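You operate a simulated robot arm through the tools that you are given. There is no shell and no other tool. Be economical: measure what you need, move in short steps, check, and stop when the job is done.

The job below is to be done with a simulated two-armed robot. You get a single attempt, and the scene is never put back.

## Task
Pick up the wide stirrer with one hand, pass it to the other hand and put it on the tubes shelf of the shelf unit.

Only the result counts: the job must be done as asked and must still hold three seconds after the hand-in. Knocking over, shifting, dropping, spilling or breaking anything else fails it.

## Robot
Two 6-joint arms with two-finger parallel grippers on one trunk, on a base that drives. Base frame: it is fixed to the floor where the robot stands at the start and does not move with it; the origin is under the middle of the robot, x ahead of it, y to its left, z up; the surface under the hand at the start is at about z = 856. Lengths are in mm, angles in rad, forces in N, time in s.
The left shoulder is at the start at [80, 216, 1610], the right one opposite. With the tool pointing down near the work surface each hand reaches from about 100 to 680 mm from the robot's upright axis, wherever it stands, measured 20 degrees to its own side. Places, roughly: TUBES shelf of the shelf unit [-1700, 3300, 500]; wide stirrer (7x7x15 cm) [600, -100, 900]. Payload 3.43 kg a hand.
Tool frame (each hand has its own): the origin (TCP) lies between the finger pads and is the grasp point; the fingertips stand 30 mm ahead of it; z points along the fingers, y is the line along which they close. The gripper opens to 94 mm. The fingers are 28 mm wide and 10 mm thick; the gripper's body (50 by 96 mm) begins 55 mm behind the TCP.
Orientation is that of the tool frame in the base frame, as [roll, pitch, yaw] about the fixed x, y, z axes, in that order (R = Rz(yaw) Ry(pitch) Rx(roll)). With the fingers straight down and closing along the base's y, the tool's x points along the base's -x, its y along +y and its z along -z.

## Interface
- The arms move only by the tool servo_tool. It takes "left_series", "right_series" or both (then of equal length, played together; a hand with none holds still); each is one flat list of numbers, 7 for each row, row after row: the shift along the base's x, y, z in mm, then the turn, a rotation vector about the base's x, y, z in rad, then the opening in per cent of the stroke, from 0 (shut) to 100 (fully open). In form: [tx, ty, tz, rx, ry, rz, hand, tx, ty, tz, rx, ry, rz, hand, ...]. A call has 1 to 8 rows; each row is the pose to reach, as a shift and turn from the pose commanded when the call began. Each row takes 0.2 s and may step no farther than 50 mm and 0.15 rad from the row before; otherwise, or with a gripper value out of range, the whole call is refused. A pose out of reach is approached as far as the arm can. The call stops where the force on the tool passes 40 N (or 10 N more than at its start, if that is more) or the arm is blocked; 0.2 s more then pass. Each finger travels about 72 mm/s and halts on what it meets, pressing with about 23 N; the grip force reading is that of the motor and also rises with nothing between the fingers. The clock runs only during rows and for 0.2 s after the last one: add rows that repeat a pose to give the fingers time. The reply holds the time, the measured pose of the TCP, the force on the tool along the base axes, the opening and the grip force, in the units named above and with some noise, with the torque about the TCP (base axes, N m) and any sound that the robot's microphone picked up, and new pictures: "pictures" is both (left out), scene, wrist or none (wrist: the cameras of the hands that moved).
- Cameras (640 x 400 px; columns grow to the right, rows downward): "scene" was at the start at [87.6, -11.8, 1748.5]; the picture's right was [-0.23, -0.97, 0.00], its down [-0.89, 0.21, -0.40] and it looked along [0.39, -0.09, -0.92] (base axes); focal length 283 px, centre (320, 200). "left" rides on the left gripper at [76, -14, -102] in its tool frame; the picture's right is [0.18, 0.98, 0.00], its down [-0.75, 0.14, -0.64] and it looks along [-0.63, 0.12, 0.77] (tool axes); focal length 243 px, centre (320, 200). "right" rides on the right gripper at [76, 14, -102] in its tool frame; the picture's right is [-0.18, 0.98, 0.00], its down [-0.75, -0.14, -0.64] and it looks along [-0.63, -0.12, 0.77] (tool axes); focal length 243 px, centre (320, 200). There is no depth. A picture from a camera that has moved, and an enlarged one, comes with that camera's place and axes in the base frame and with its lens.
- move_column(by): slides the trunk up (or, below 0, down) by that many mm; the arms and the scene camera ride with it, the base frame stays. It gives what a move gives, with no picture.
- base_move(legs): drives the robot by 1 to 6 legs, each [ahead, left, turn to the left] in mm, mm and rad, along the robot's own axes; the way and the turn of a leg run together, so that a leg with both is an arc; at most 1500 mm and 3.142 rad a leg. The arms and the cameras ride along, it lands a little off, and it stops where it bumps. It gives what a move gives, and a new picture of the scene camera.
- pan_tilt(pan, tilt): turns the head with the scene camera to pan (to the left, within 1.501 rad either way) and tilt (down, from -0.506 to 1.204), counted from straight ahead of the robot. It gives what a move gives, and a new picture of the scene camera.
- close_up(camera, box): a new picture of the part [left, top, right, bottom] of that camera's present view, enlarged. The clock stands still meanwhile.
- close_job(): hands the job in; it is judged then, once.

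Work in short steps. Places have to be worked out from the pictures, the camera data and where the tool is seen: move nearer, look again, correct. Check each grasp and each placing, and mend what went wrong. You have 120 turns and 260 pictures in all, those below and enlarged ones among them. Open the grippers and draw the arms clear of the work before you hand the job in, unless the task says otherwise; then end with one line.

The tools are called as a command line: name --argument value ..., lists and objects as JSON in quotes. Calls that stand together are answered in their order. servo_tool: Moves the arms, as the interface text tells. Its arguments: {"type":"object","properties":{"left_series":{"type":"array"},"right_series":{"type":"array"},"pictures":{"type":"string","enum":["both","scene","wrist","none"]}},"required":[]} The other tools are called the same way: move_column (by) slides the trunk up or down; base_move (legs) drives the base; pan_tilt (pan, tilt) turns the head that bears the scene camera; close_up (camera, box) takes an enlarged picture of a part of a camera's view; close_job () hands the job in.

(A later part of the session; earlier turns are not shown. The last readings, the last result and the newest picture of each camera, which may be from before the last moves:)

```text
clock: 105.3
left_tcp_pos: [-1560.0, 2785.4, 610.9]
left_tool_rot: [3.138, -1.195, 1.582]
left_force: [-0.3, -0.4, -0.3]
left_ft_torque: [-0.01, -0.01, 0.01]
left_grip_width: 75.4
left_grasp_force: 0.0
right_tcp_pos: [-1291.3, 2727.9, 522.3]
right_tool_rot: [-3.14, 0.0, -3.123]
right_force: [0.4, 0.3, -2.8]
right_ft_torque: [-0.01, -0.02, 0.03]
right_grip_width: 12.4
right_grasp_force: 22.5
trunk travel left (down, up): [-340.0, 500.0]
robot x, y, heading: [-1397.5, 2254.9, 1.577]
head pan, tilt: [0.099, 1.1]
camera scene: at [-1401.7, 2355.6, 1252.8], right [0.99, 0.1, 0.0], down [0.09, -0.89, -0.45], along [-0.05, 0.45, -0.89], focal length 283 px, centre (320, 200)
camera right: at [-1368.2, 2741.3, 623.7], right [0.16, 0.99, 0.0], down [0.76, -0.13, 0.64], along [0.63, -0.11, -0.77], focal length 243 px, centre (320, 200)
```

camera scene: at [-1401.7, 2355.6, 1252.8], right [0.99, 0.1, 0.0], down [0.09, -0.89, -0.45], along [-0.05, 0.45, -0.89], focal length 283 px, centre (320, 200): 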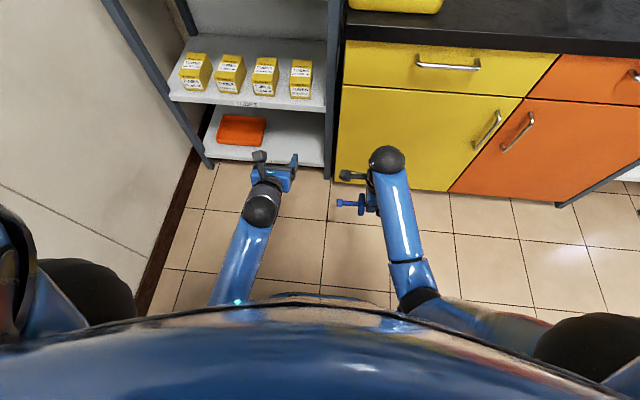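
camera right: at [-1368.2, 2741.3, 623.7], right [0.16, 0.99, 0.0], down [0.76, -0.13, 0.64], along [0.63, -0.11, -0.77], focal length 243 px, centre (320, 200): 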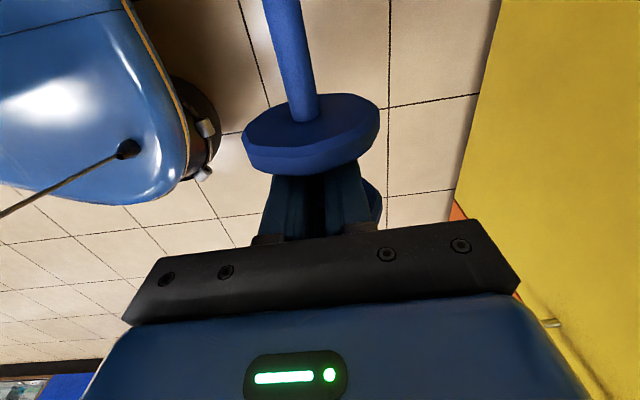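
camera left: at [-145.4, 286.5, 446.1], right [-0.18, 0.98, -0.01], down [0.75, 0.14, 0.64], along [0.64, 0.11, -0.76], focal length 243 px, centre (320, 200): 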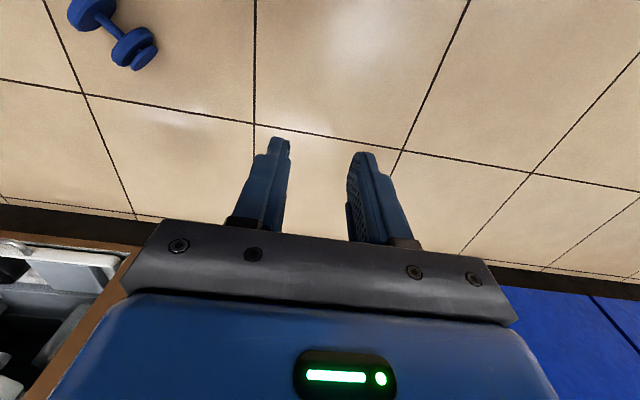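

Handle now points toward the left hand. I move the left hand outward, level it, and then roll it 90° so its fingers close vertically.

servo_tool --left_series '[-30, -20, 0, 0.15, 0, 0, 60, -60, -40, -20, 0.3, 0, 0, 60, -90, -50, -40, 0.376, 0, 0, 60, -90, -50, -60, 0.376, 0, 0, 60]' --pictures "none"

servo_tool --left_series '[0, 0, 0, 0, -0.15, 0, 60, 0, 0, 0, 0, -0.3, 0, 60, 0, 0, 0, 0, -0.45, 0, 60, 0, 0, 0, 0, -0.6, 0, 60, 0, 0, 0, 0, -0.75, 0, 60, 0, 0, 0, 0, -0.9, 0, 60, 0, 0, 0, 0, -1.05, 0, 60, 0, 0, 0, 0, -1.2, 0, 60]' --pictures "none"

servo_tool --left_series '[0, 0, 0, 0, -0.15, 0, 60, 0, 0, 0, 0, -0.3, 0, 60, 0, 0, 0, 0, -0.371, 0, 60, 0, 0, 0, 0, -0.371, 0, 60]' --pictures "both"

```text
clock: 106.3
left_tcp_pos: [-1650.8, 2733.4, 550.6]
left_tool_rot: [1.777, -1.567, 2.941]
left_force: [-1.1, -0.5, 1.0]
left_ft_torque: [-0.02, -0.03, 0.01]
left_grip_width: 56.3
left_grasp_force: 0.0
left hand out of reach, approached as far as the arm can: row 2
right_tcp_pos: [-1291.9, 2727.7, 522.1]
right_tool_rot: [-3.14, 0.0, -3.12]
right_force: [1.7, 0.0, -3.1]
right_ft_torque: [-0.02, -0.01, 0.01]
right_grip_width: 12.7
right_grasp_force: 23.2
trunk travel left (down, up): [-340.0, 500.0]
robot x, y, heading: [-1394.3, 2260.5, 1.574]
head pan, tilt: [0.099, 1.1]
```

```text
clock: 108.1
left_tcp_pos: [-1650.3, 2736.3, 551.3]
left_tool_rot: [1.578, -0.363, 3.141]
left_force: [0.9, 0.2, 0.2]
left_ft_torque: [0.0, -0.01, -0.03]
left_grip_width: 56.2
left_grasp_force: 0.0
right_tcp_pos: [-1292.4, 2727.1, 521.0]
right_tool_rot: [-3.141, 0.001, -3.118]
right_force: [0.1, -0.6, -2.1]
right_ft_torque: [-0.02, 0.03, 0.01]
right_grip_width: 12.5
right_grasp_force: 23.2
trunk travel left (down, up): [-340.0, 500.0]
robot x, y, heading: [-1393.7, 2264.1, 1.577]
head pan, tilt: [0.099, 1.1]
```

```text
clock: 109.1
left_tcp_pos: [-1650.1, 2735.8, 550.8]
left_tool_rot: [1.58, 0.005, -3.14]
left_force: [0.3, 0.4, -0.1]
left_ft_torque: [0.01, -0.01, -0.02]
left_grip_width: 56.4
left_grasp_force: 0.0
right_tcp_pos: [-1292.5, 2728.2, 521.5]
right_tool_rot: [-3.141, 0.001, -3.122]
right_force: [-0.1, -0.7, -3.6]
right_ft_torque: [0.03, 0.02, 0.01]
right_grip_width: 12.7
right_grasp_force: 23.2
trunk travel left (down, up): [-340.0, 500.0]
robot x, y, heading: [-1395.1, 2262.1, 1.576]
head pan, tilt: [0.099, 1.1]
camera scene: at [-1401.7, 2355.6, 1252.8], right [0.99, 0.1, 0.0], down [0.09, -0.89, -0.45], along [-0.05, 0.45, -0.89], focal length 283 px, centre (320, 200)
camera left: at [-1727.8, 2632.1, 537.9], right [-0.19, 0.01, 0.98], down [0.75, -0.64, 0.15], along [0.63, 0.77, 0.12], focal length 243 px, centre (320, 200)
```

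scene: 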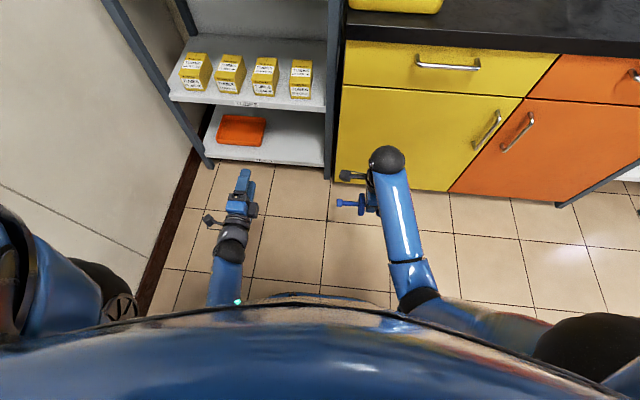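
left: 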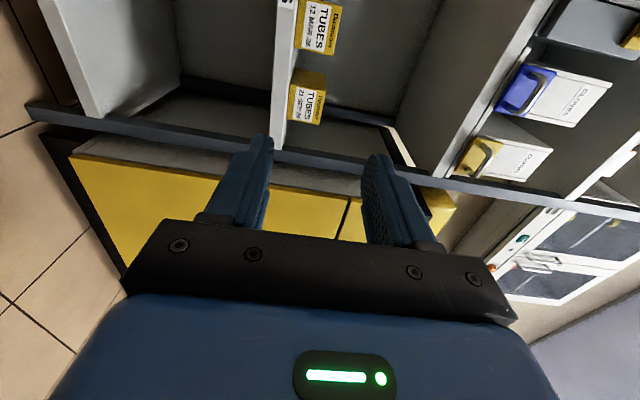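

Both orientations work. Move the right hand so zone B comes to about (-1455,2770,515), and bring the left to a pre-approach pose 70 mm behind it, yawed 0.3.

servo_tool --right_series '[0, 15, 0, 0, 0, -0.02, 0, -20, 30, 0, 0, 0, -0.02, 0, -45, 42, 0, 0, 0, -0.02, 0, -75, 42, 0, 0, 0, -0.02, 0, -108, 42, 0, 0, 0, -0.02, 0, -108, 42, 0, 0, 0, -0.02, 0]' --left_series '[0, -40, 0, 0, 0, -0.1, 60, 35, -44, -10, 0, 0, -0.2, 60, 75, -44, -20, 0, 0, -0.3, 60, 115, -44, -36, 0, 0, -0.3, 60, 150, -44, -36, 0, 0, -0.3, 60, 171, -44, -36, 0, 0, -0.3, 60]' --pictures "both"

```text
clock: 110.5
left_tcp_pos: [-1478.7, 2691.0, 515.3]
left_tool_rot: [1.581, 0.004, 2.839]
left_force: [0.2, 0.0, 0.3]
left_ft_torque: [-0.03, -0.06, 0.03]
left_grip_width: 56.5
left_grasp_force: 0.0
right_tcp_pos: [-1400.2, 2770.7, 520.4]
right_tool_rot: [-3.139, 0.0, -3.141]
right_force: [0.2, -0.7, -2.9]
right_ft_torque: [-0.02, 0.01, -0.02]
right_grip_width: 12.5
right_grasp_force: 22.6
trunk travel left (down, up): [-340.0, 500.0]
robot x, y, heading: [-1395.2, 2259.8, 1.574]
head pan, tilt: [0.099, 1.1]
camera scene: at [-1401.4, 2355.7, 1252.8], right [0.99, 0.1, 0.0], down [0.09, -0.89, -0.45], along [-0.05, 0.45, -0.89], focal length 283 px, centre (320, 200)
camera right: at [-1475.8, 2784.9, 622.4], right [0.18, 0.98, 0.0], down [0.75, -0.14, 0.64], along [0.63, -0.12, -0.77], focal length 243 px, centre (320, 200)
camera left: at [-1582.7, 2614.7, 501.7], right [-0.18, 0.06, 0.98], down [0.53, -0.84, 0.15], along [0.83, 0.55, 0.11], focal length 243 px, centre (320, 200)
```

scene: 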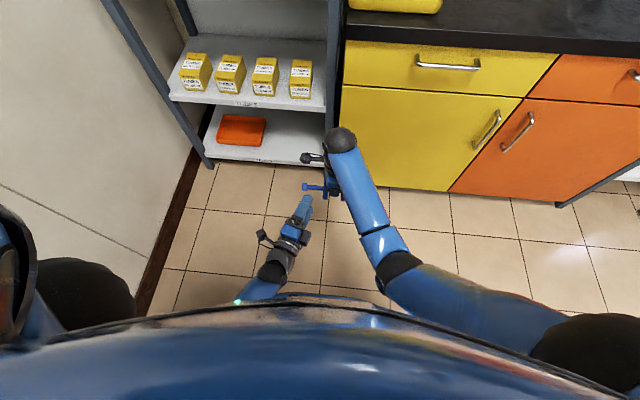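
right: 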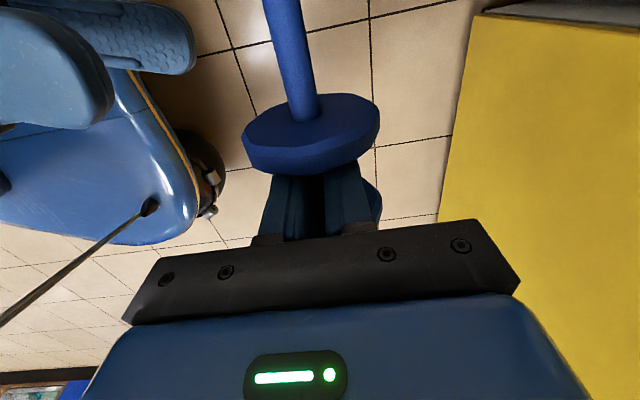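
left: 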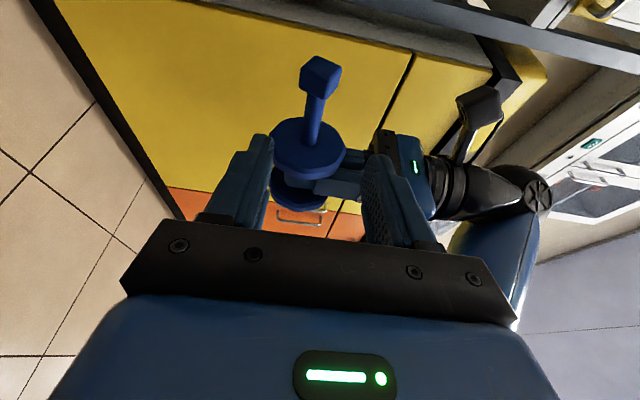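

Zone B is seen at (-1459,2770,509), nicely centred. Advance the left hand along its pointing direction.

servo_tool --left_series '[-3, 0, -6, 0, 0, 0, 60, 3, 20, -6, 0, 0, 0, 60, 9, 40, -6, 0, 0, 0, 60, 16, 66, -6, 0, 0, 0, 60, 16, 66, -6, 0, 0, 0, 60]' --pictures "both"

close_up --camera "scene" --box '[240, 120, 400, 300]'

```text
clock: 111.7
left_tcp_pos: [-1462.2, 2759.1, 509.4]
left_tool_rot: [1.58, 0.005, 2.842]
left_force: [0.4, 0.6, 0.5]
left_ft_torque: [0.02, 0.0, 0.01]
left_grip_width: 56.5
left_grasp_force: 0.1
right_tcp_pos: [-1399.2, 2769.4, 519.9]
right_tool_rot: [3.141, 0.001, -3.139]
right_force: [0.2, 0.3, -3.2]
right_ft_torque: [0.0, 0.04, -0.02]
right_grip_width: 12.7
right_grasp_force: 23.0
trunk travel left (down, up): [-340.0, 500.0]
robot x, y, heading: [-1395.8, 2262.4, 1.574]
head pan, tilt: [0.099, 1.1]
camera scene: at [-1402.0, 2355.3, 1252.8], right [0.99, 0.1, 0.0], down [0.09, -0.89, -0.45], along [-0.05, 0.45, -0.89], focal length 283 px, centre (320, 200)
camera left: at [-1567.3, 2681.2, 496.1], right [-0.18, 0.06, 0.98], down [0.53, -0.83, 0.15], along [0.83, 0.55, 0.11], focal length 243 px, centre (320, 200)
```

scene: 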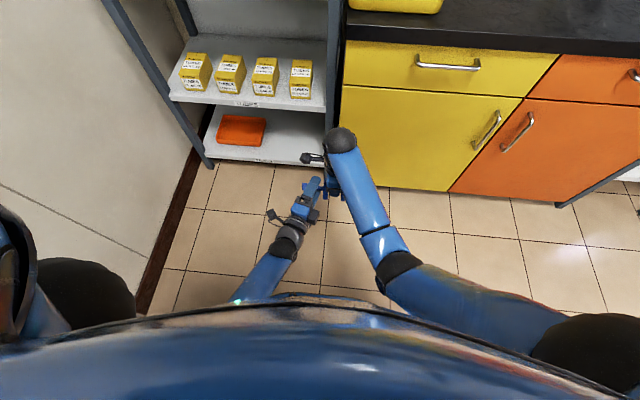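
left: 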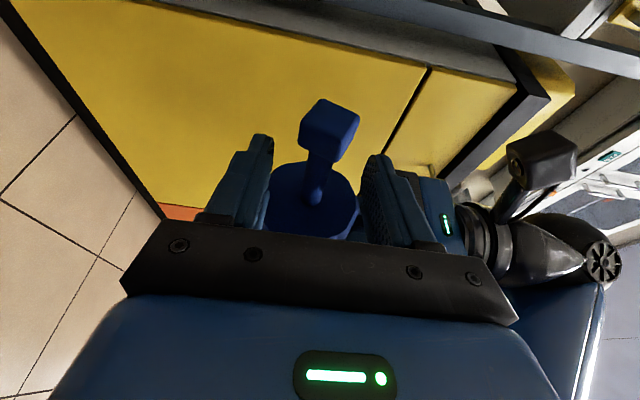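

```text
2.22 times, centred on (320, 210) of scene
camera zoom: at [-1402.0, 2355.3, 1252.8], right [0.99, 0.1, 0.0], down [0.09, -0.89, -0.45], along [-0.05, 0.45, -0.89], focal length 629 px, centre (320, 178)
```

zoom: 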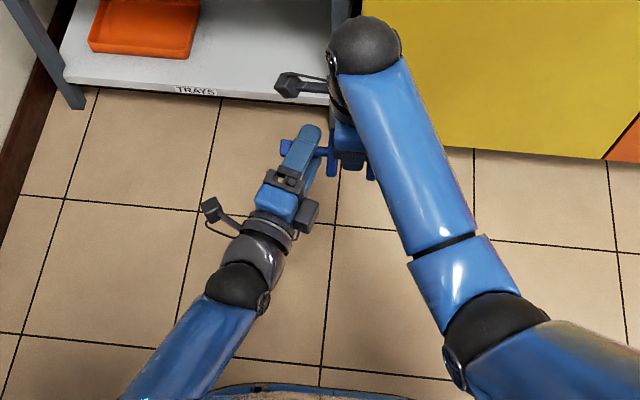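

The shaft is centred between the left fingers. Close the left hand.

servo_tool --left_series '[0, 0, 0, 0, 0, 0, 40, 0, 0, 0, 0, 0, 0, 20, 0, 0, 0, 0, 0, 0, 5, 0, 0, 0, 0, 0, 0, 0, 0, 0, 0, 0, 0, 0, 0, 0, 0, 0, 0, 0, 0, 0]' --pictures "wrist"

```text
clock: 113.1
left_tcp_pos: [-1462.7, 2756.5, 508.1]
left_tool_rot: [1.581, 0.004, 2.842]
left_force: [-0.5, 7.0, -11.9]
left_ft_torque: [-0.17, 0.41, 0.41]
left_grip_width: 12.7
left_grasp_force: 23.3
right_tcp_pos: [-1400.2, 2770.2, 520.2]
right_tool_rot: [3.14, -0.003, -3.139]
right_force: [0.5, -7.6, 11.7]
right_ft_torque: [-0.08, 0.57, 0.1]
right_grip_width: 12.8
right_grasp_force: 22.6
trunk travel left (down, up): [-340.0, 500.0]
robot x, y, heading: [-1397.8, 2261.6, 1.575]
head pan, tilt: [0.099, 1.1]
camera left: at [-1567.4, 2680.8, 495.3], right [-0.18, 0.07, 0.98], down [0.53, -0.83, 0.15], along [0.83, 0.55, 0.11], focal length 243 px, centre (320, 200)
```

left: 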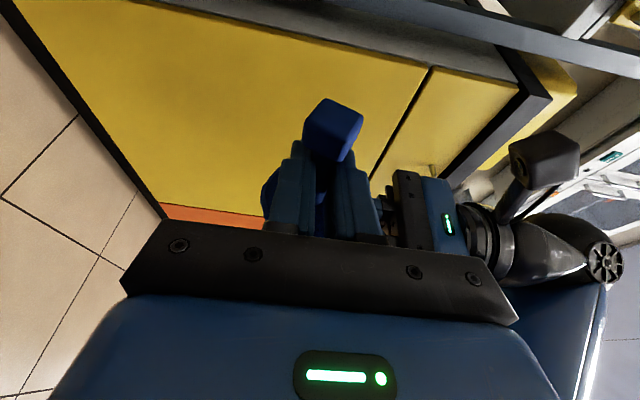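

Both hands hold it (12.7 mm each). Open the right hand to complete the transfer, then check.

servo_tool --left_series '[0, 1, -2, 0, 0, 0, 0, 0, 1, -2, 0, 0, 0, 0, 0, 1, -2, 0, 0, 0, 0, 0, 1, -2, 0, 0, 0, 0]' --right_series '[0, 0, 0, 0, 0, 0, 0, 0, 0, 0, 0, 0, 0, 25, 0, 0, 0, 0, 0, 0, 50, 0, 0, 0, 0, 0, 0, 60]' --pictures "wrist"

```text
clock: 114.1
left_tcp_pos: [-1463.4, 2758.3, 507.0]
left_tool_rot: [1.576, 0.004, 2.842]
left_force: [0.4, 0.8, -0.3]
left_ft_torque: [-0.01, 0.18, 0.0]
left_grip_width: 12.5
left_grasp_force: 22.8
right_tcp_pos: [-1400.1, 2770.1, 519.0]
right_tool_rot: [-3.142, -0.001, -3.139]
right_force: [0.4, -0.3, -0.3]
right_ft_torque: [-0.01, -0.01, 0.01]
right_grip_width: 56.3
right_grasp_force: 0.1
trunk travel left (down, up): [-340.0, 500.0]
robot x, y, heading: [-1396.8, 2260.7, 1.578]
head pan, tilt: [0.099, 1.1]
camera right: at [-1475.8, 2784.8, 622.4], right [0.18, 0.98, 0.0], down [0.75, -0.14, 0.64], along [0.63, -0.12, -0.77], focal length 243 px, centre (320, 200)
camera left: at [-1567.4, 2681.9, 493.9], right [-0.18, 0.06, 0.98], down [0.53, -0.84, 0.15], along [0.83, 0.55, 0.12], focal length 243 px, centre (320, 200)
```

right: 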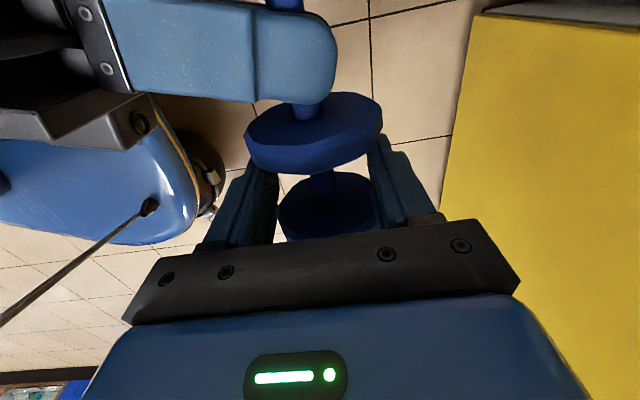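
left: 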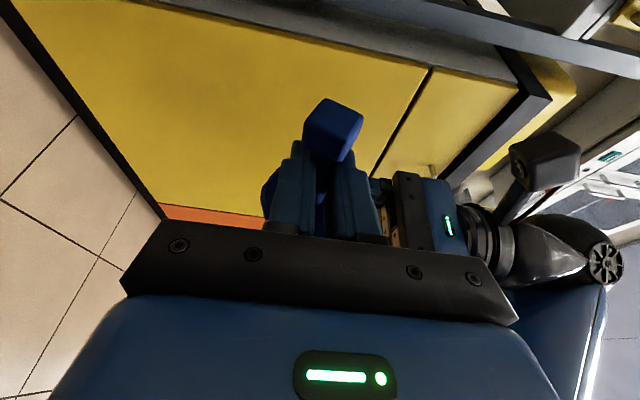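

The left hand holds it alone. Separate vertically: left down, right up.

servo_tool --left_series '[0, 0, -20, 0, 0, 0, 0, 0, 0, -45, 0, 0, 0, 0, 0, 0, -70, 0, 0, 0, 0, 0, 0, -90, 0, 0, 0, 0, 0, 0, -90, 0, 0, 0, 0]' --right_series '[0, 0, 10, 0, 0, 0, 60, 0, 0, 20, 0, 0, 0, 60, 0, 0, 30, 0, 0, 0, 60, 0, 0, 30, 0, 0, 0, 60, 0, 0, 30, 0, 0, 0, 60]' --pictures "both"

```text
clock: 115.3
left_tcp_pos: [-1463.7, 2759.1, 415.9]
left_tool_rot: [1.577, 0.003, 2.842]
left_force: [-0.6, -0.1, -0.4]
left_ft_torque: [-0.05, 0.19, -0.03]
left_grip_width: 12.5
left_grasp_force: 22.9
right_tcp_pos: [-1399.3, 2770.0, 551.5]
right_tool_rot: [3.14, 0.001, -3.139]
right_force: [0.7, -0.5, -0.6]
right_ft_torque: [-0.01, -0.03, 0.0]
right_grip_width: 56.5
right_grasp_force: 0.1
trunk travel left (down, up): [-340.0, 500.0]
robot x, y, heading: [-1397.5, 2259.4, 1.579]
head pan, tilt: [0.099, 1.1]
camera scene: at [-1401.8, 2355.4, 1252.8], right [0.99, 0.1, 0.0], down [0.09, -0.89, -0.45], along [-0.05, 0.45, -0.89], focal length 283 px, centre (320, 200)
camera right: at [-1475.6, 2784.4, 653.5], right [0.18, 0.98, 0.0], down [0.75, -0.14, 0.64], along [0.63, -0.12, -0.77], focal length 243 px, centre (320, 200)
camera left: at [-1567.4, 2682.2, 403.5], right [-0.18, 0.06, 0.98], down [0.53, -0.84, 0.15], along [0.83, 0.55, 0.12], focal length 243 px, centre (320, 200)
```

scene: 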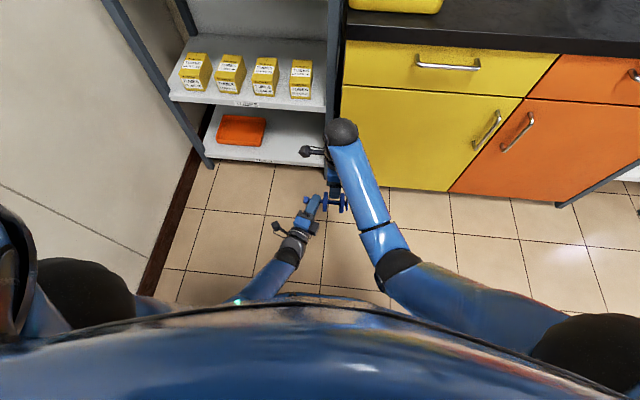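
right: 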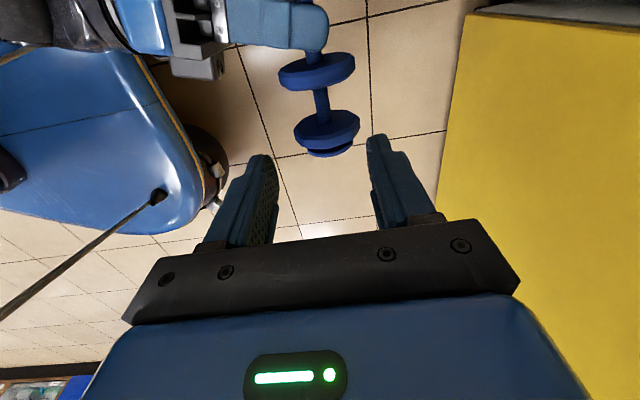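
left: 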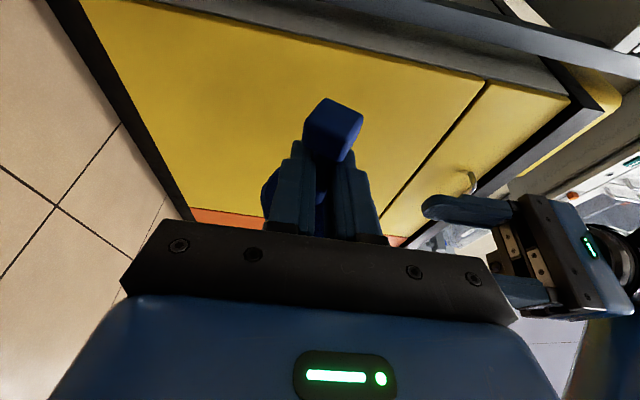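

Transfer done. Retract the right hand back and to the right, then raise the left.

servo_tool --right_series '[40, 0, 0, 0, 0, 0, 60, 80, -10, 0, 0, 0, 0, 60, 120, -35, 0, 0, 0, 0, 60, 145, -75, 0, 0, 0, 0, 60, 150, -120, 0, 0, 0, 0, 60, 150, -165, 0, 0, 0, 0, 60, 150, -205, 0, 0, 0, 0, 60, 150, -205, 0, 0, 0, 0, 60]' --left_series '[0, 0, 0, 0, 0, 0, 0, 0, 0, 0, 0, 0, 0, 0, 0, 0, 0, 0, 0, 0, 0, 0, 0, 0, 0, 0, 0, 0, -15, 0, 40, 0, 0, 0, 0, -30, 0, 85, 0, 0, 0, 0, -45, 0, 130, 0, 0, 0, 0, -60, 0, 175, 0, 0, 0, 0]' --pictures "scene"

```text
clock: 117.1
left_tcp_pos: [-1524.2, 2760.2, 592.1]
left_tool_rot: [1.577, 0.006, 2.844]
left_force: [0.6, -0.8, -3.0]
left_ft_torque: [-0.02, 0.24, -0.02]
left_grip_width: 12.5
left_grasp_force: 23.5
right_tcp_pos: [-1249.8, 2564.4, 548.2]
right_tool_rot: [3.139, -0.002, -3.139]
right_force: [0.2, -0.3, -0.9]
right_ft_torque: [-0.02, 0.03, 0.03]
right_grip_width: 56.2
right_grasp_force: 0.1
right hand out of reach, approached as far as the arm can: row 4, 5, 6, 7, 8
trunk travel left (down, up): [-340.0, 500.0]
robot x, y, heading: [-1393.4, 2263.5, 1.576]
head pan, tilt: [0.099, 1.1]
camera scene: at [-1401.8, 2355.8, 1252.7], right [0.99, 0.1, 0.0], down [0.09, -0.89, -0.45], along [-0.05, 0.45, -0.89], focal length 283 px, centre (320, 200)
```

scene: 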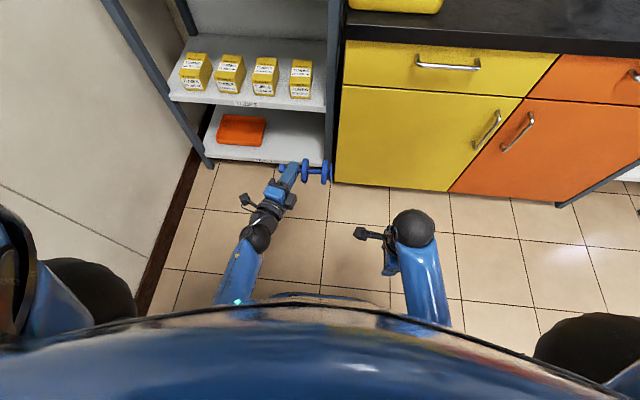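

Right is retracted. Now roll the left hand +90° about base y so the stirrer stands upright (handle up).

servo_tool --left_series '[0, 0, 0, 0, 0.14, 0, 0, 0, 0, 10, 0, 0.28, 0, 0, 0, 0, 20, 0, 0.42, 0, 0, 0, 0, 30, 0, 0.56, 0, 0, 0, 0, 40, 0, 0.7, 0, 0, 0, 0, 50, 0, 0.84, 0, 0, 0, 0, 50, 0, 0.98, 0, 0, 0, 0, 50, 0, 1.12, 0, 0]' --pictures "none"

servo_tool --left_series '[0, 0, 0, 0, 0.15, 0, 0, 0, 0, 0, 0, 0.3, 0, 0, 0, 0, 0, 0, 0.45, 0, 0, 0, 0, 0, 0, 0.45, 0, 0]' --pictures "both"

```text
clock: 118.9
left_tcp_pos: [-1579.8, 2757.3, 632.7]
left_tool_rot: [2.113, -1.031, 2.516]
left_force: [0.0, -0.1, -2.8]
left_ft_torque: [-0.06, 0.08, 0.0]
left_grip_width: 12.3
left_grasp_force: 22.5
left hand out of reach, approached as far as the arm can: row 5, 6, 7, 8
right_tcp_pos: [-1251.1, 2564.1, 548.9]
right_tool_rot: [3.138, -0.001, -3.14]
right_force: [0.0, 0.7, -0.1]
right_ft_torque: [0.01, 0.03, -0.03]
right_grip_width: 56.1
right_grasp_force: 0.1
trunk travel left (down, up): [-340.0, 500.0]
robot x, y, heading: [-1397.5, 2261.3, 1.575]
head pan, tilt: [0.099, 1.1]
```

```text
clock: 119.9
left_tcp_pos: [-1641.2, 2749.6, 619.2]
left_tool_rot: [3.132, -1.272, 1.582]
left_force: [0.2, -0.2, -3.2]
left_ft_torque: [-0.01, -0.02, -0.02]
left_grip_width: 12.6
left_grasp_force: 23.0
left hand out of reach, approached as far as the arm can: row 1, 2, 3, 4
right_tcp_pos: [-1249.3, 2563.6, 547.9]
right_tool_rot: [3.138, -0.002, -3.14]
right_force: [-0.5, 0.2, 0.0]
right_ft_torque: [0.03, -0.01, 0.02]
right_grip_width: 56.1
right_grasp_force: 0.2
trunk travel left (down, up): [-340.0, 500.0]
robot x, y, heading: [-1395.2, 2260.4, 1.572]
head pan, tilt: [0.099, 1.1]
camera scene: at [-1401.8, 2355.6, 1252.8], right [0.99, 0.1, 0.0], down [0.09, -0.89, -0.45], along [-0.05, 0.45, -0.89], focal length 283 px, centre (320, 200)
camera left: at [-1658.0, 2673.6, 723.0], right [0.98, 0.06, 0.18], down [0.14, -0.84, -0.53], along [0.12, 0.55, -0.83], focal length 243 px, centre (320, 200)
```

scene: 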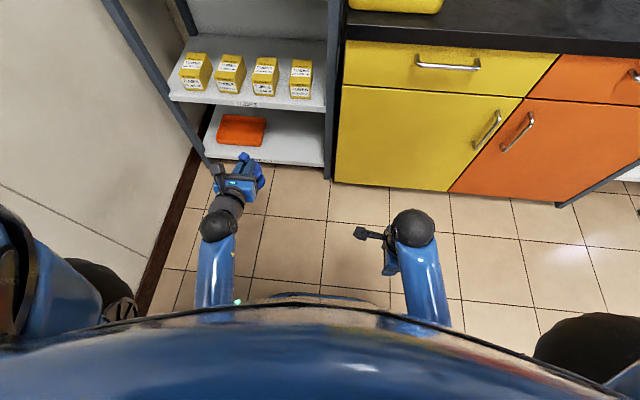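
left: 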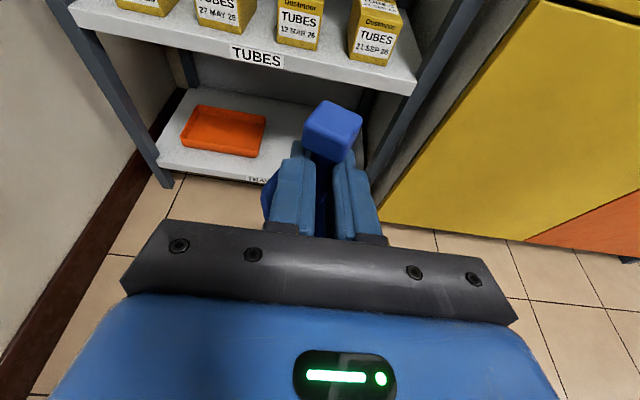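

The stirrer is upright in the left hand. Before driving in, I retract the right hand further and turn it to its slim side, and raise the trunk 85 mm.

servo_tool --right_series '[10, -10, -5, 0, 0, 0.15, 30, 20, -20, -10, 0, 0, 0.3, 10, 30, -30, -15, 0, 0, 0.45, 10, 40, -40, -20, 0, 0, 0.6, 10, 50, -50, -20, 0, 0, 0.75, 10, 60, -60, -20, 0, 0, 0.9, 10, 60, -70, -20, 0, 0, 1.05, 10, 60, -80, -20, 0, 0, 1.2, 10]' --pictures "none"

servo_tool --right_series '[0, 0, 0, 0, 0, 0.15, 10, 0, 0, 0, 0, 0, 0.3, 10, 0, 0, 0, 0, 0, 0.37, 10]' --pictures "none"

move_column --by 85

pan_tilt --pan 0.2 --tilt 0.75

```text
clock: 121.7
left_tcp_pos: [-1642.3, 2749.5, 619.8]
left_tool_rot: [3.125, -1.272, 1.588]
left_force: [0.2, 0.7, -2.9]
left_ft_torque: [-0.04, -0.03, -0.01]
left_grip_width: 12.4
left_grasp_force: 23.0
right_tcp_pos: [-1189.4, 2483.8, 528.6]
right_tool_rot: [3.14, -0.002, -1.936]
right_force: [0.1, 0.8, 0.3]
right_ft_torque: [0.02, 0.03, -0.01]
right_grip_width: 9.4
right_grasp_force: 0.0
trunk travel left (down, up): [-340.0, 500.0]
robot x, y, heading: [-1396.3, 2264.8, 1.574]
head pan, tilt: [0.099, 1.1]
```

```text
clock: 122.5
left_tcp_pos: [-1642.1, 2749.6, 620.0]
left_tool_rot: [3.125, -1.27, 1.587]
left_force: [-0.7, -0.3, -2.6]
left_ft_torque: [-0.01, -0.02, 0.02]
left_grip_width: 12.9
left_grasp_force: 22.8
right_tcp_pos: [-1189.4, 2483.6, 528.2]
right_tool_rot: [-3.141, -0.003, -1.569]
right_force: [1.1, -0.3, 0.6]
right_ft_torque: [0.01, 0.04, -0.01]
right_grip_width: 9.6
right_grasp_force: 0.0
trunk travel left (down, up): [-340.0, 500.0]
robot x, y, heading: [-1395.2, 2261.5, 1.573]
head pan, tilt: [0.099, 1.1]
```

```text
clock: 123.7
left_tcp_pos: [-1642.5, 2749.9, 704.5]
left_tool_rot: [3.125, -1.27, 1.588]
left_force: [0.5, 0.5, -3.4]
left_ft_torque: [-0.03, -0.02, 0.0]
left_grip_width: 12.3
left_grasp_force: 23.0
right_tcp_pos: [-1190.2, 2484.2, 613.7]
right_tool_rot: [3.14, 0.001, -1.57]
right_force: [-1.0, -0.1, 0.0]
right_ft_torque: [-0.01, -0.01, -0.02]
right_grip_width: 9.5
right_grasp_force: 0.1
trunk travel left (down, up): [-425.0, 415.0]
robot x, y, heading: [-1396.4, 2262.2, 1.573]
head pan, tilt: [0.099, 1.1]
```

```text
clock: 124.5
left_tcp_pos: [-1642.6, 2749.1, 704.5]
left_tool_rot: [3.126, -1.27, 1.589]
left_force: [0.0, -0.4, -2.9]
left_ft_torque: [-0.04, -0.01, -0.03]
left_grip_width: 12.6
left_grasp_force: 23.3
right_tcp_pos: [-1189.3, 2485.4, 613.5]
right_tool_rot: [-3.141, 0.0, -1.57]
right_force: [0.8, 0.5, 0.5]
right_ft_torque: [0.02, 0.01, 0.0]
right_grip_width: 9.6
right_grasp_force: 0.1
trunk travel left (down, up): [-425.0, 415.0]
robot x, y, heading: [-1394.5, 2261.8, 1.577]
head pan, tilt: [0.201, 0.75]
camera scene: at [-1412.2, 2373.9, 1363.4], right [0.98, 0.2, 0.0], down [0.14, -0.67, -0.73], along [-0.15, 0.72, -0.68], focal length 283 px, centre (320, 200)
```

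scene: 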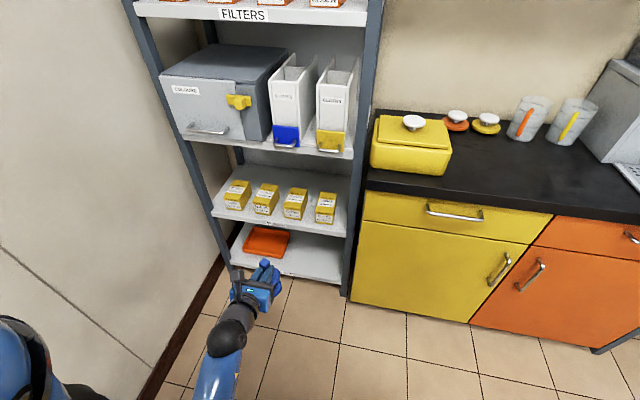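

Drive ahead 280 mm to bring the stirrer just in front of the shelf, then check heights.

base_move --legs '[[270, 0, 0]]'

close_up --camera "left" --box '[0, 0, 640, 400]'

```text
clock: 126.4
left_tcp_pos: [-1643.0, 3021.9, 704.0]
left_tool_rot: [3.125, -1.27, 1.587]
left_force: [0.5, -0.1, -2.4]
left_ft_torque: [-0.08, -0.04, 0.02]
left_grip_width: 12.5
left_grasp_force: 22.9
right_tcp_pos: [-1189.5, 2755.4, 612.6]
right_tool_rot: [3.141, -0.002, -1.569]
right_force: [0.5, -0.2, -0.5]
right_ft_torque: [0.0, 0.0, 0.02]
right_grip_width: 9.4
right_grasp_force: 0.2
trunk travel left (down, up): [-425.0, 415.0]
robot x, y, heading: [-1394.5, 2530.7, 1.572]
head pan, tilt: [0.201, 0.75]
camera scene: at [-1412.9, 2645.5, 1363.5], right [0.98, 0.2, 0.0], down [0.14, -0.67, -0.73], along [-0.15, 0.72, -0.68], focal length 283 px, centre (320, 200)
```

scene: 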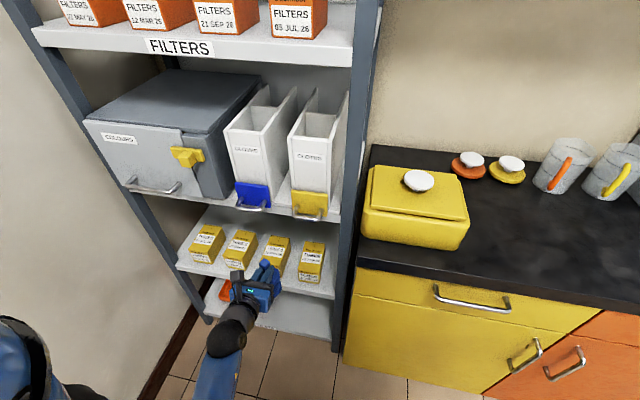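

```text
1.00 times, centred on (320, 200) of left (not enlarged: the box is as wide or as high as the picture)
camera zoom: at [-1658.8, 2945.1, 807.9], right [0.98, 0.06, 0.18], down [0.15, -0.84, -0.53], along [0.12, 0.55, -0.83], focal length 243 px, centre (320, 200)
```

zoom: 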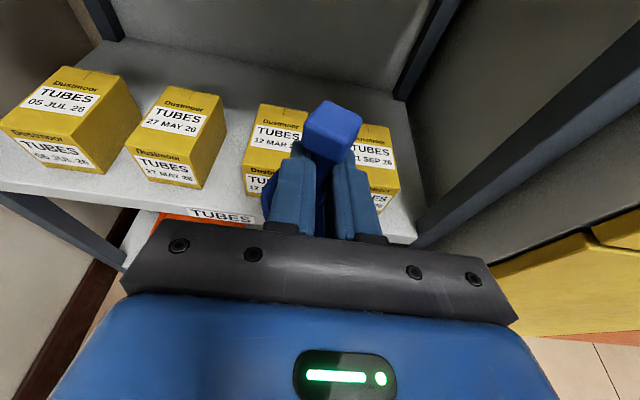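

Stirrer bottom should be ~z 590, box tops ~562, underside of the next shelf ~858: fits. Extend the arm 100 mm forward first and check.

servo_tool --left_series '[4, 30, 0, 0, 0, 0, 0, 8, 60, 0, 0, 0, 0, 0, 14, 80, 0, 0, 0, 0, 0, 20, 100, 0, 0, 0, 0, 0, 20, 100, 0, 0, 0, 0, 0]' --pictures "both"

close_up --camera "scene" --box '[160, 180, 360, 340]'

```text
clock: 127.6
left_tcp_pos: [-1649.6, 3118.4, 696.8]
left_tool_rot: [3.108, -1.275, 1.59]
left_force: [-0.1, 0.7, -3.4]
left_ft_torque: [-0.03, 0.01, -0.01]
left_grip_width: 12.6
left_grasp_force: 22.7
left hand out of reach, approached as far as the arm can: row 1, 2, 3, 4, 5
right_tcp_pos: [-1190.7, 2755.9, 612.9]
right_tool_rot: [-3.141, -0.001, -1.569]
right_force: [-0.2, 0.3, 0.1]
right_ft_torque: [-0.01, 0.03, -0.05]
right_grip_width: 9.6
right_grasp_force: 0.1
trunk travel left (down, up): [-425.0, 415.0]
robot x, y, heading: [-1396.9, 2532.2, 1.568]
head pan, tilt: [0.201, 0.75]
camera scene: at [-1413.0, 2644.8, 1363.6], right [0.98, 0.2, 0.0], down [0.14, -0.67, -0.73], along [-0.15, 0.72, -0.68], focal length 283 px, centre (320, 200)
camera left: at [-1666.4, 3042.1, 799.8], right [0.98, 0.04, 0.19], down [0.13, -0.84, -0.53], along [0.13, 0.55, -0.83], focal length 243 px, centre (320, 200)
```

scene: 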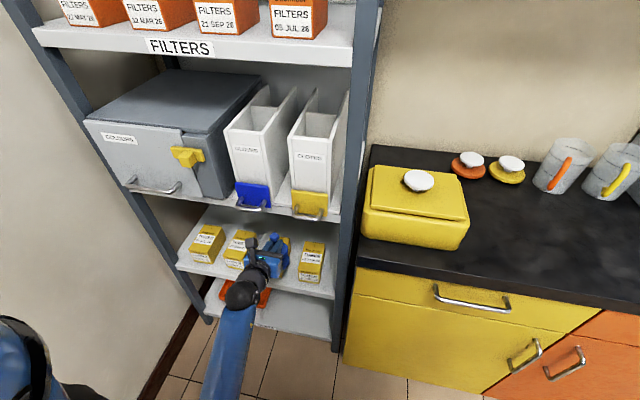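
left: 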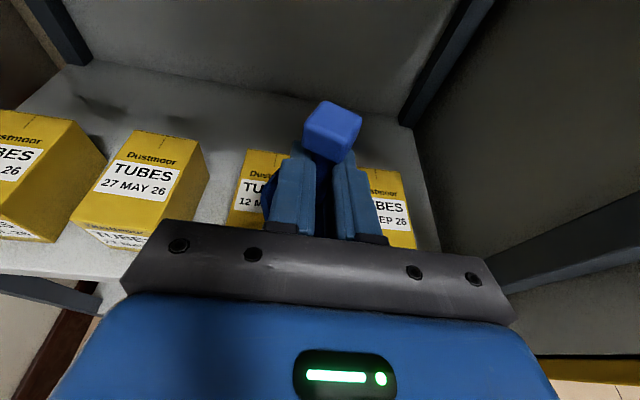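

```text
2.50 times, centred on (260, 260) of scene
camera zoom: at [-1413.0, 2644.8, 1363.6], right [0.98, 0.2, 0.0], down [0.14, -0.67, -0.73], along [-0.15, 0.72, -0.68], focal length 708 px, centre (470, 50)
```

zoom: 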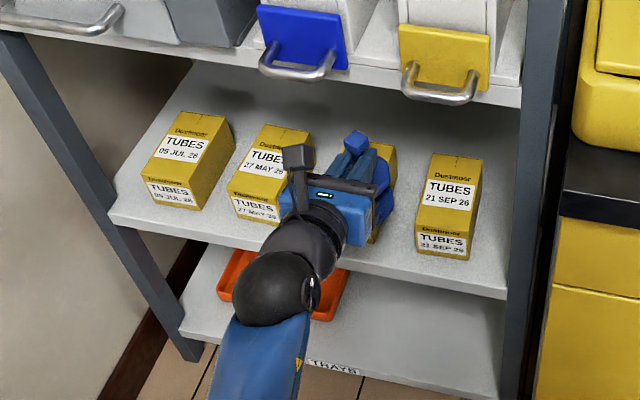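

Lateral limit keeps x≈-1650, fine. Stirrer is just above box 3 without contact; raise the trunk 8 mm and drive slowly in by 120 mm.

move_column --by 8

base_move --legs '[[100, 0, 0]]'

close_up --camera "left" --box '[0, 0, 640, 400]'

```text
clock: 128.2
left_tcp_pos: [-1648.6, 3117.9, 705.1]
left_tool_rot: [3.108, -1.275, 1.591]
left_force: [-0.8, 0.0, -3.2]
left_ft_torque: [-0.05, -0.01, -0.02]
left_grip_width: 12.6
left_grasp_force: 22.8
right_tcp_pos: [-1190.7, 2756.2, 621.3]
right_tool_rot: [3.141, 0.0, -1.567]
right_force: [1.7, -0.7, -0.8]
right_ft_torque: [0.04, -0.01, 0.0]
right_grip_width: 9.5
right_grasp_force: 0.0
trunk travel left (down, up): [-433.0, 407.0]
robot x, y, heading: [-1396.0, 2535.0, 1.572]
head pan, tilt: [0.201, 0.75]
```

```text
clock: 129.3
left_tcp_pos: [-1649.0, 3219.0, 703.6]
left_tool_rot: [3.109, -1.275, 1.589]
left_force: [0.1, 0.0, -2.4]
left_ft_torque: [-0.07, -0.01, 0.02]
left_grip_width: 12.6
left_grasp_force: 23.3
right_tcp_pos: [-1190.5, 2856.3, 620.1]
right_tool_rot: [3.141, -0.001, -1.568]
right_force: [0.4, 0.0, 0.5]
right_ft_torque: [-0.01, 0.01, -0.01]
right_grip_width: 9.4
right_grasp_force: 0.0
trunk travel left (down, up): [-433.0, 407.0]
robot x, y, heading: [-1397.7, 2632.5, 1.572]
head pan, tilt: [0.201, 0.75]
camera scene: at [-1413.3, 2745.5, 1371.5], right [0.98, 0.2, 0.0], down [0.14, -0.67, -0.73], along [-0.15, 0.72, -0.68], focal length 283 px, centre (320, 200)
```

scene: 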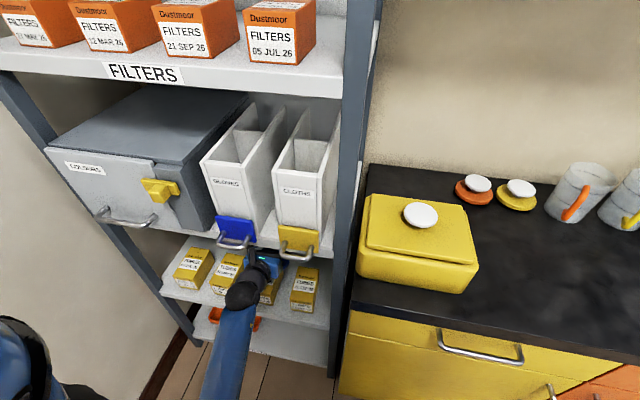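

```text
1.00 times, centred on (320, 200) of left (not enlarged: the box is as wide or as high as the picture)
camera zoom: at [-1666.8, 3142.1, 807.4], right [0.98, 0.04, 0.19], down [0.14, -0.84, -0.53], along [0.13, 0.55, -0.83], focal length 243 px, centre (320, 200)
```

zoom: 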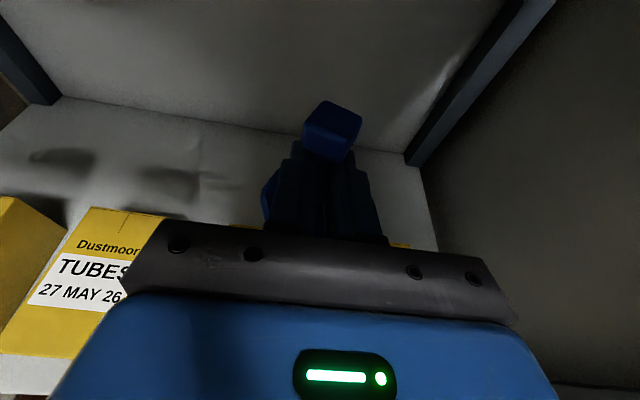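

Clear all around. Drive another 130 mm in.

base_move --legs '[[130, 0, 0]]'

close_up --camera "left" --box '[0, 0, 640, 400]'

```text
clock: 130.6
left_tcp_pos: [-1647.8, 3317.5, 704.4]
left_tool_rot: [3.105, -1.274, 1.588]
left_force: [-0.6, -0.3, -3.5]
left_ft_torque: [-0.05, 0.0, -0.03]
left_grip_width: 12.9
left_grasp_force: 23.1
right_tcp_pos: [-1190.3, 2951.1, 621.7]
right_tool_rot: [-3.14, -0.006, -1.575]
right_force: [-0.3, 0.0, -0.7]
right_ft_torque: [-0.02, -0.04, 0.02]
right_grip_width: 9.3
right_grasp_force: 0.0
trunk travel left (down, up): [-433.0, 407.0]
robot x, y, heading: [-1393.5, 2727.5, 1.568]
head pan, tilt: [0.201, 0.75]
stopped in leg 1: the robot was blocked; the commanded pose is now the measured one
camera scene: at [-1414.1, 2843.1, 1371.6], right [0.98, 0.2, 0.0], down [0.14, -0.67, -0.73], along [-0.15, 0.72, -0.68], focal length 283 px, centre (320, 200)
```

scene: 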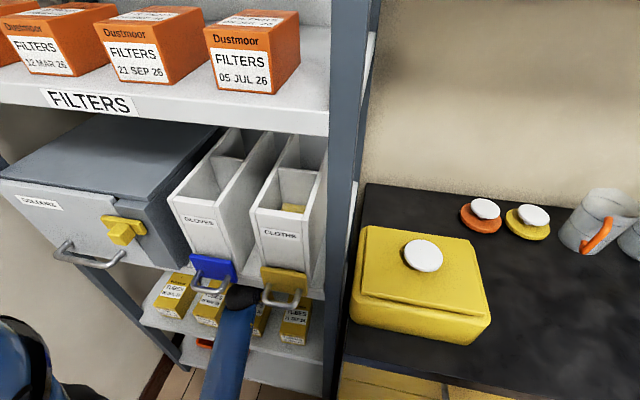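

```text
1.00 times, centred on (320, 200) of left (not enlarged: the box is as wide or as high as the picture)
camera zoom: at [-1665.9, 3241.9, 807.7], right [0.98, 0.04, 0.19], down [0.13, -0.84, -0.53], along [0.14, 0.55, -0.83], focal length 243 px, centre (320, 200)
```

zoom: 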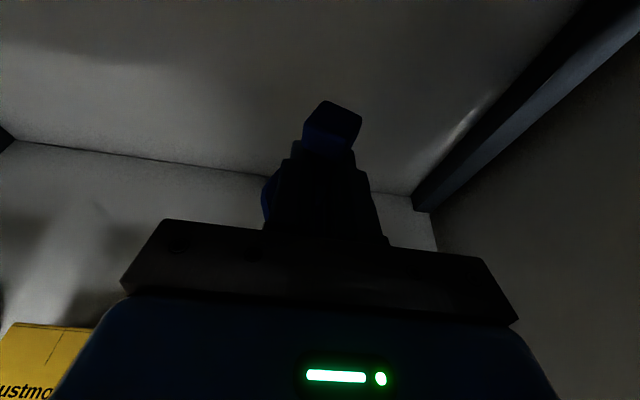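

The base touched something at y≈2727. I back off 10 mm and zoom to inspect what's close.

base_move --legs '[[-12, 0, 0]]'

close_up --camera "scene" --box '[140, 220, 340, 400]'

```text
clock: 131.3
left_tcp_pos: [-1646.9, 3308.9, 704.0]
left_tool_rot: [3.108, -1.274, 1.585]
left_force: [-0.4, -0.1, -2.5]
left_ft_torque: [-0.03, -0.02, 0.02]
left_grip_width: 12.3
left_grasp_force: 23.5
right_tcp_pos: [-1190.2, 2940.7, 621.3]
right_tool_rot: [-3.139, -0.007, -1.574]
right_force: [-0.1, 0.1, 0.4]
right_ft_torque: [-0.05, 0.03, 0.0]
right_grip_width: 9.6
right_grasp_force: 0.0
trunk travel left (down, up): [-433.0, 407.0]
robot x, y, heading: [-1395.2, 2719.6, 1.573]
head pan, tilt: [0.201, 0.75]
camera scene: at [-1413.8, 2835.0, 1371.3], right [0.98, 0.2, 0.0], down [0.14, -0.67, -0.73], along [-0.15, 0.72, -0.68], focal length 283 px, centre (320, 200)
```

scene: 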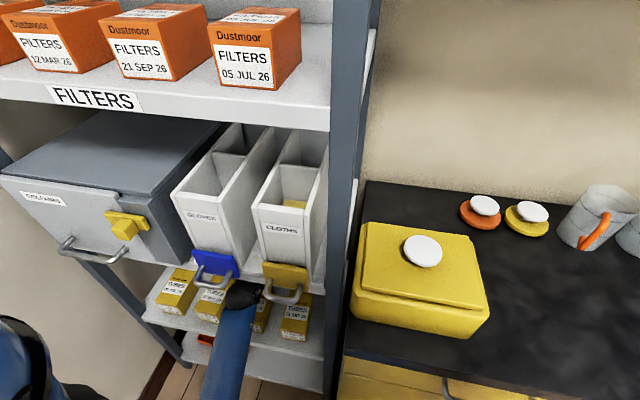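

```text
2.22 times, centred on (240, 310) of scene
camera zoom: at [-1413.8, 2835.0, 1371.3], right [0.98, 0.2, 0.0], down [0.14, -0.67, -0.73], along [-0.15, 0.72, -0.68], focal length 629 px, centre (498, -44)
```

zoom: 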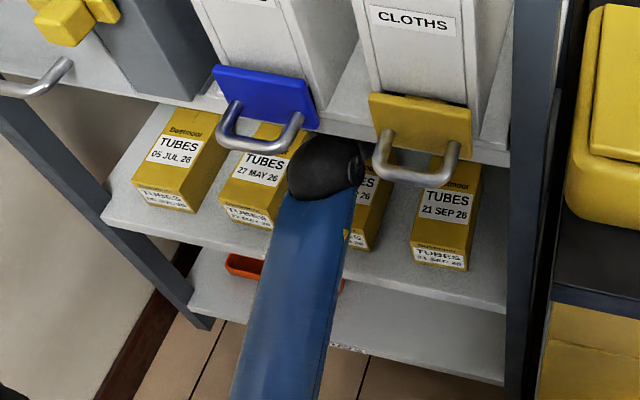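

Only the forearm's wrist is under the bins, no contact seen. Extend the arm 35 mm further so the stirrer clears the boxes' rear by ~50 mm.

servo_tool --left_series '[0, 12, 0, 0, 0, 0, 0, 0, 24, 0, 0, 0, 0, 0, 0, 36, 0, 0, 0, 0, 0, 0, 36, 0, 0, 0, 0, 0]' --pictures "wrist"

```text
clock: 132.3
left_tcp_pos: [-1649.4, 3344.0, 704.0]
left_tool_rot: [3.104, -1.276, 1.585]
left_force: [0.3, 0.2, -2.4]
left_ft_torque: [-0.03, 0.01, 0.01]
left_grip_width: 12.5
left_grasp_force: 23.3
right_tcp_pos: [-1190.3, 2940.3, 621.5]
right_tool_rot: [-3.139, -0.005, -1.572]
right_force: [-0.1, -0.2, -0.1]
right_ft_torque: [0.0, 0.0, -0.03]
right_grip_width: 9.4
right_grasp_force: 0.1
trunk travel left (down, up): [-433.0, 407.0]
robot x, y, heading: [-1398.0, 2721.4, 1.57]
head pan, tilt: [0.201, 0.75]
camera left: at [-1667.0, 3267.4, 807.2], right [0.98, 0.03, 0.19], down [0.13, -0.84, -0.53], along [0.14, 0.55, -0.82], focal length 243 px, centre (320, 200)
```

left: 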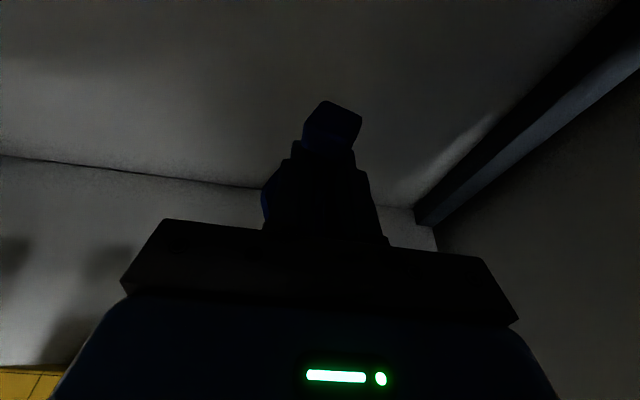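

Lower the trunk 70 mm (expected contact at TCP z≈610).

move_column --by -70

close_up --camera "scene" --box '[140, 180, 340, 360]'

close_up --camera "left" --box '[0, 0, 640, 400]'

```text
clock: 133.4
left_tcp_pos: [-1648.2, 3344.4, 634.6]
left_tool_rot: [3.104, -1.277, 1.585]
left_force: [0.0, 0.4, -3.2]
left_ft_torque: [-0.06, 0.04, -0.03]
left_grip_width: 12.5
left_grasp_force: 23.2
right_tcp_pos: [-1190.7, 2939.6, 551.0]
right_tool_rot: [-3.14, -0.004, -1.572]
right_force: [-0.4, 0.6, 0.2]
right_ft_torque: [-0.02, 0.0, -0.01]
right_grip_width: 9.6
right_grasp_force: 0.0
trunk travel left (down, up): [-363.0, 477.0]
robot x, y, heading: [-1396.5, 2718.4, 1.571]
head pan, tilt: [0.201, 0.75]
```

```text
2.22 times, centred on (240, 270) of scene
camera zoom: at [-1413.7, 2833.0, 1301.6], right [0.98, 0.2, 0.0], down [0.14, -0.67, -0.73], along [-0.15, 0.72, -0.68], focal length 629 px, centre (498, 44)
```

zoom: 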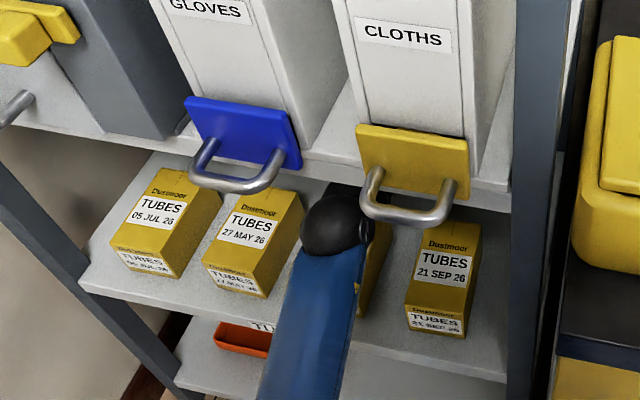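

```text
1.00 times, centred on (320, 200) of left (not enlarged: the box is as wide or as high as the picture)
camera zoom: at [-1667.1, 3267.2, 737.4], right [0.98, 0.03, 0.19], down [0.13, -0.84, -0.53], along [0.14, 0.55, -0.82], focal length 243 px, centre (320, 200)
```

zoom: 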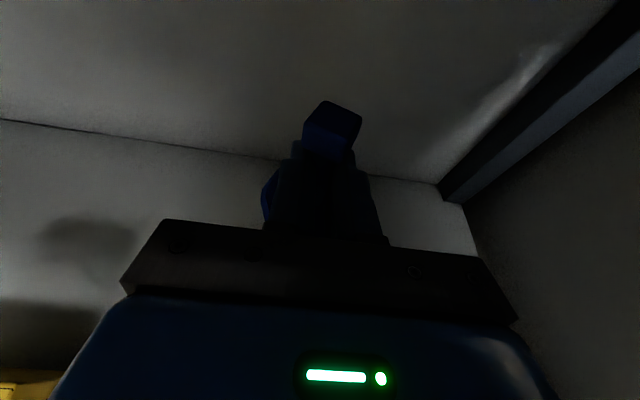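

Clearances good. Lower gently with the arm until contact.

servo_tool --left_series '[0, 0, -6, 0, 0, 0, 0, 0, 0, -12, 0, 0, 0, 0, 0, 0, -16, 0, 0, 0, 0, 0, 0, -19, 0, 0, 0, 0]' --pictures "none"

```text
clock: 134.4
left_tcp_pos: [-1649.7, 3343.9, 615.2]
left_tool_rot: [3.104, -1.276, 1.581]
left_force: [0.2, 0.4, -2.6]
left_ft_torque: [-0.02, -0.03, -0.01]
left_grip_width: 12.9
left_grasp_force: 23.4
right_tcp_pos: [-1190.7, 2939.6, 551.8]
right_tool_rot: [-3.14, -0.006, -1.571]
right_force: [-0.8, 0.3, 0.1]
right_ft_torque: [-0.03, 0.02, -0.02]
right_grip_width: 9.6
right_grasp_force: 0.0
trunk travel left (down, up): [-363.0, 477.0]
robot x, y, heading: [-1396.2, 2720.3, 1.57]
head pan, tilt: [0.201, 0.75]
```

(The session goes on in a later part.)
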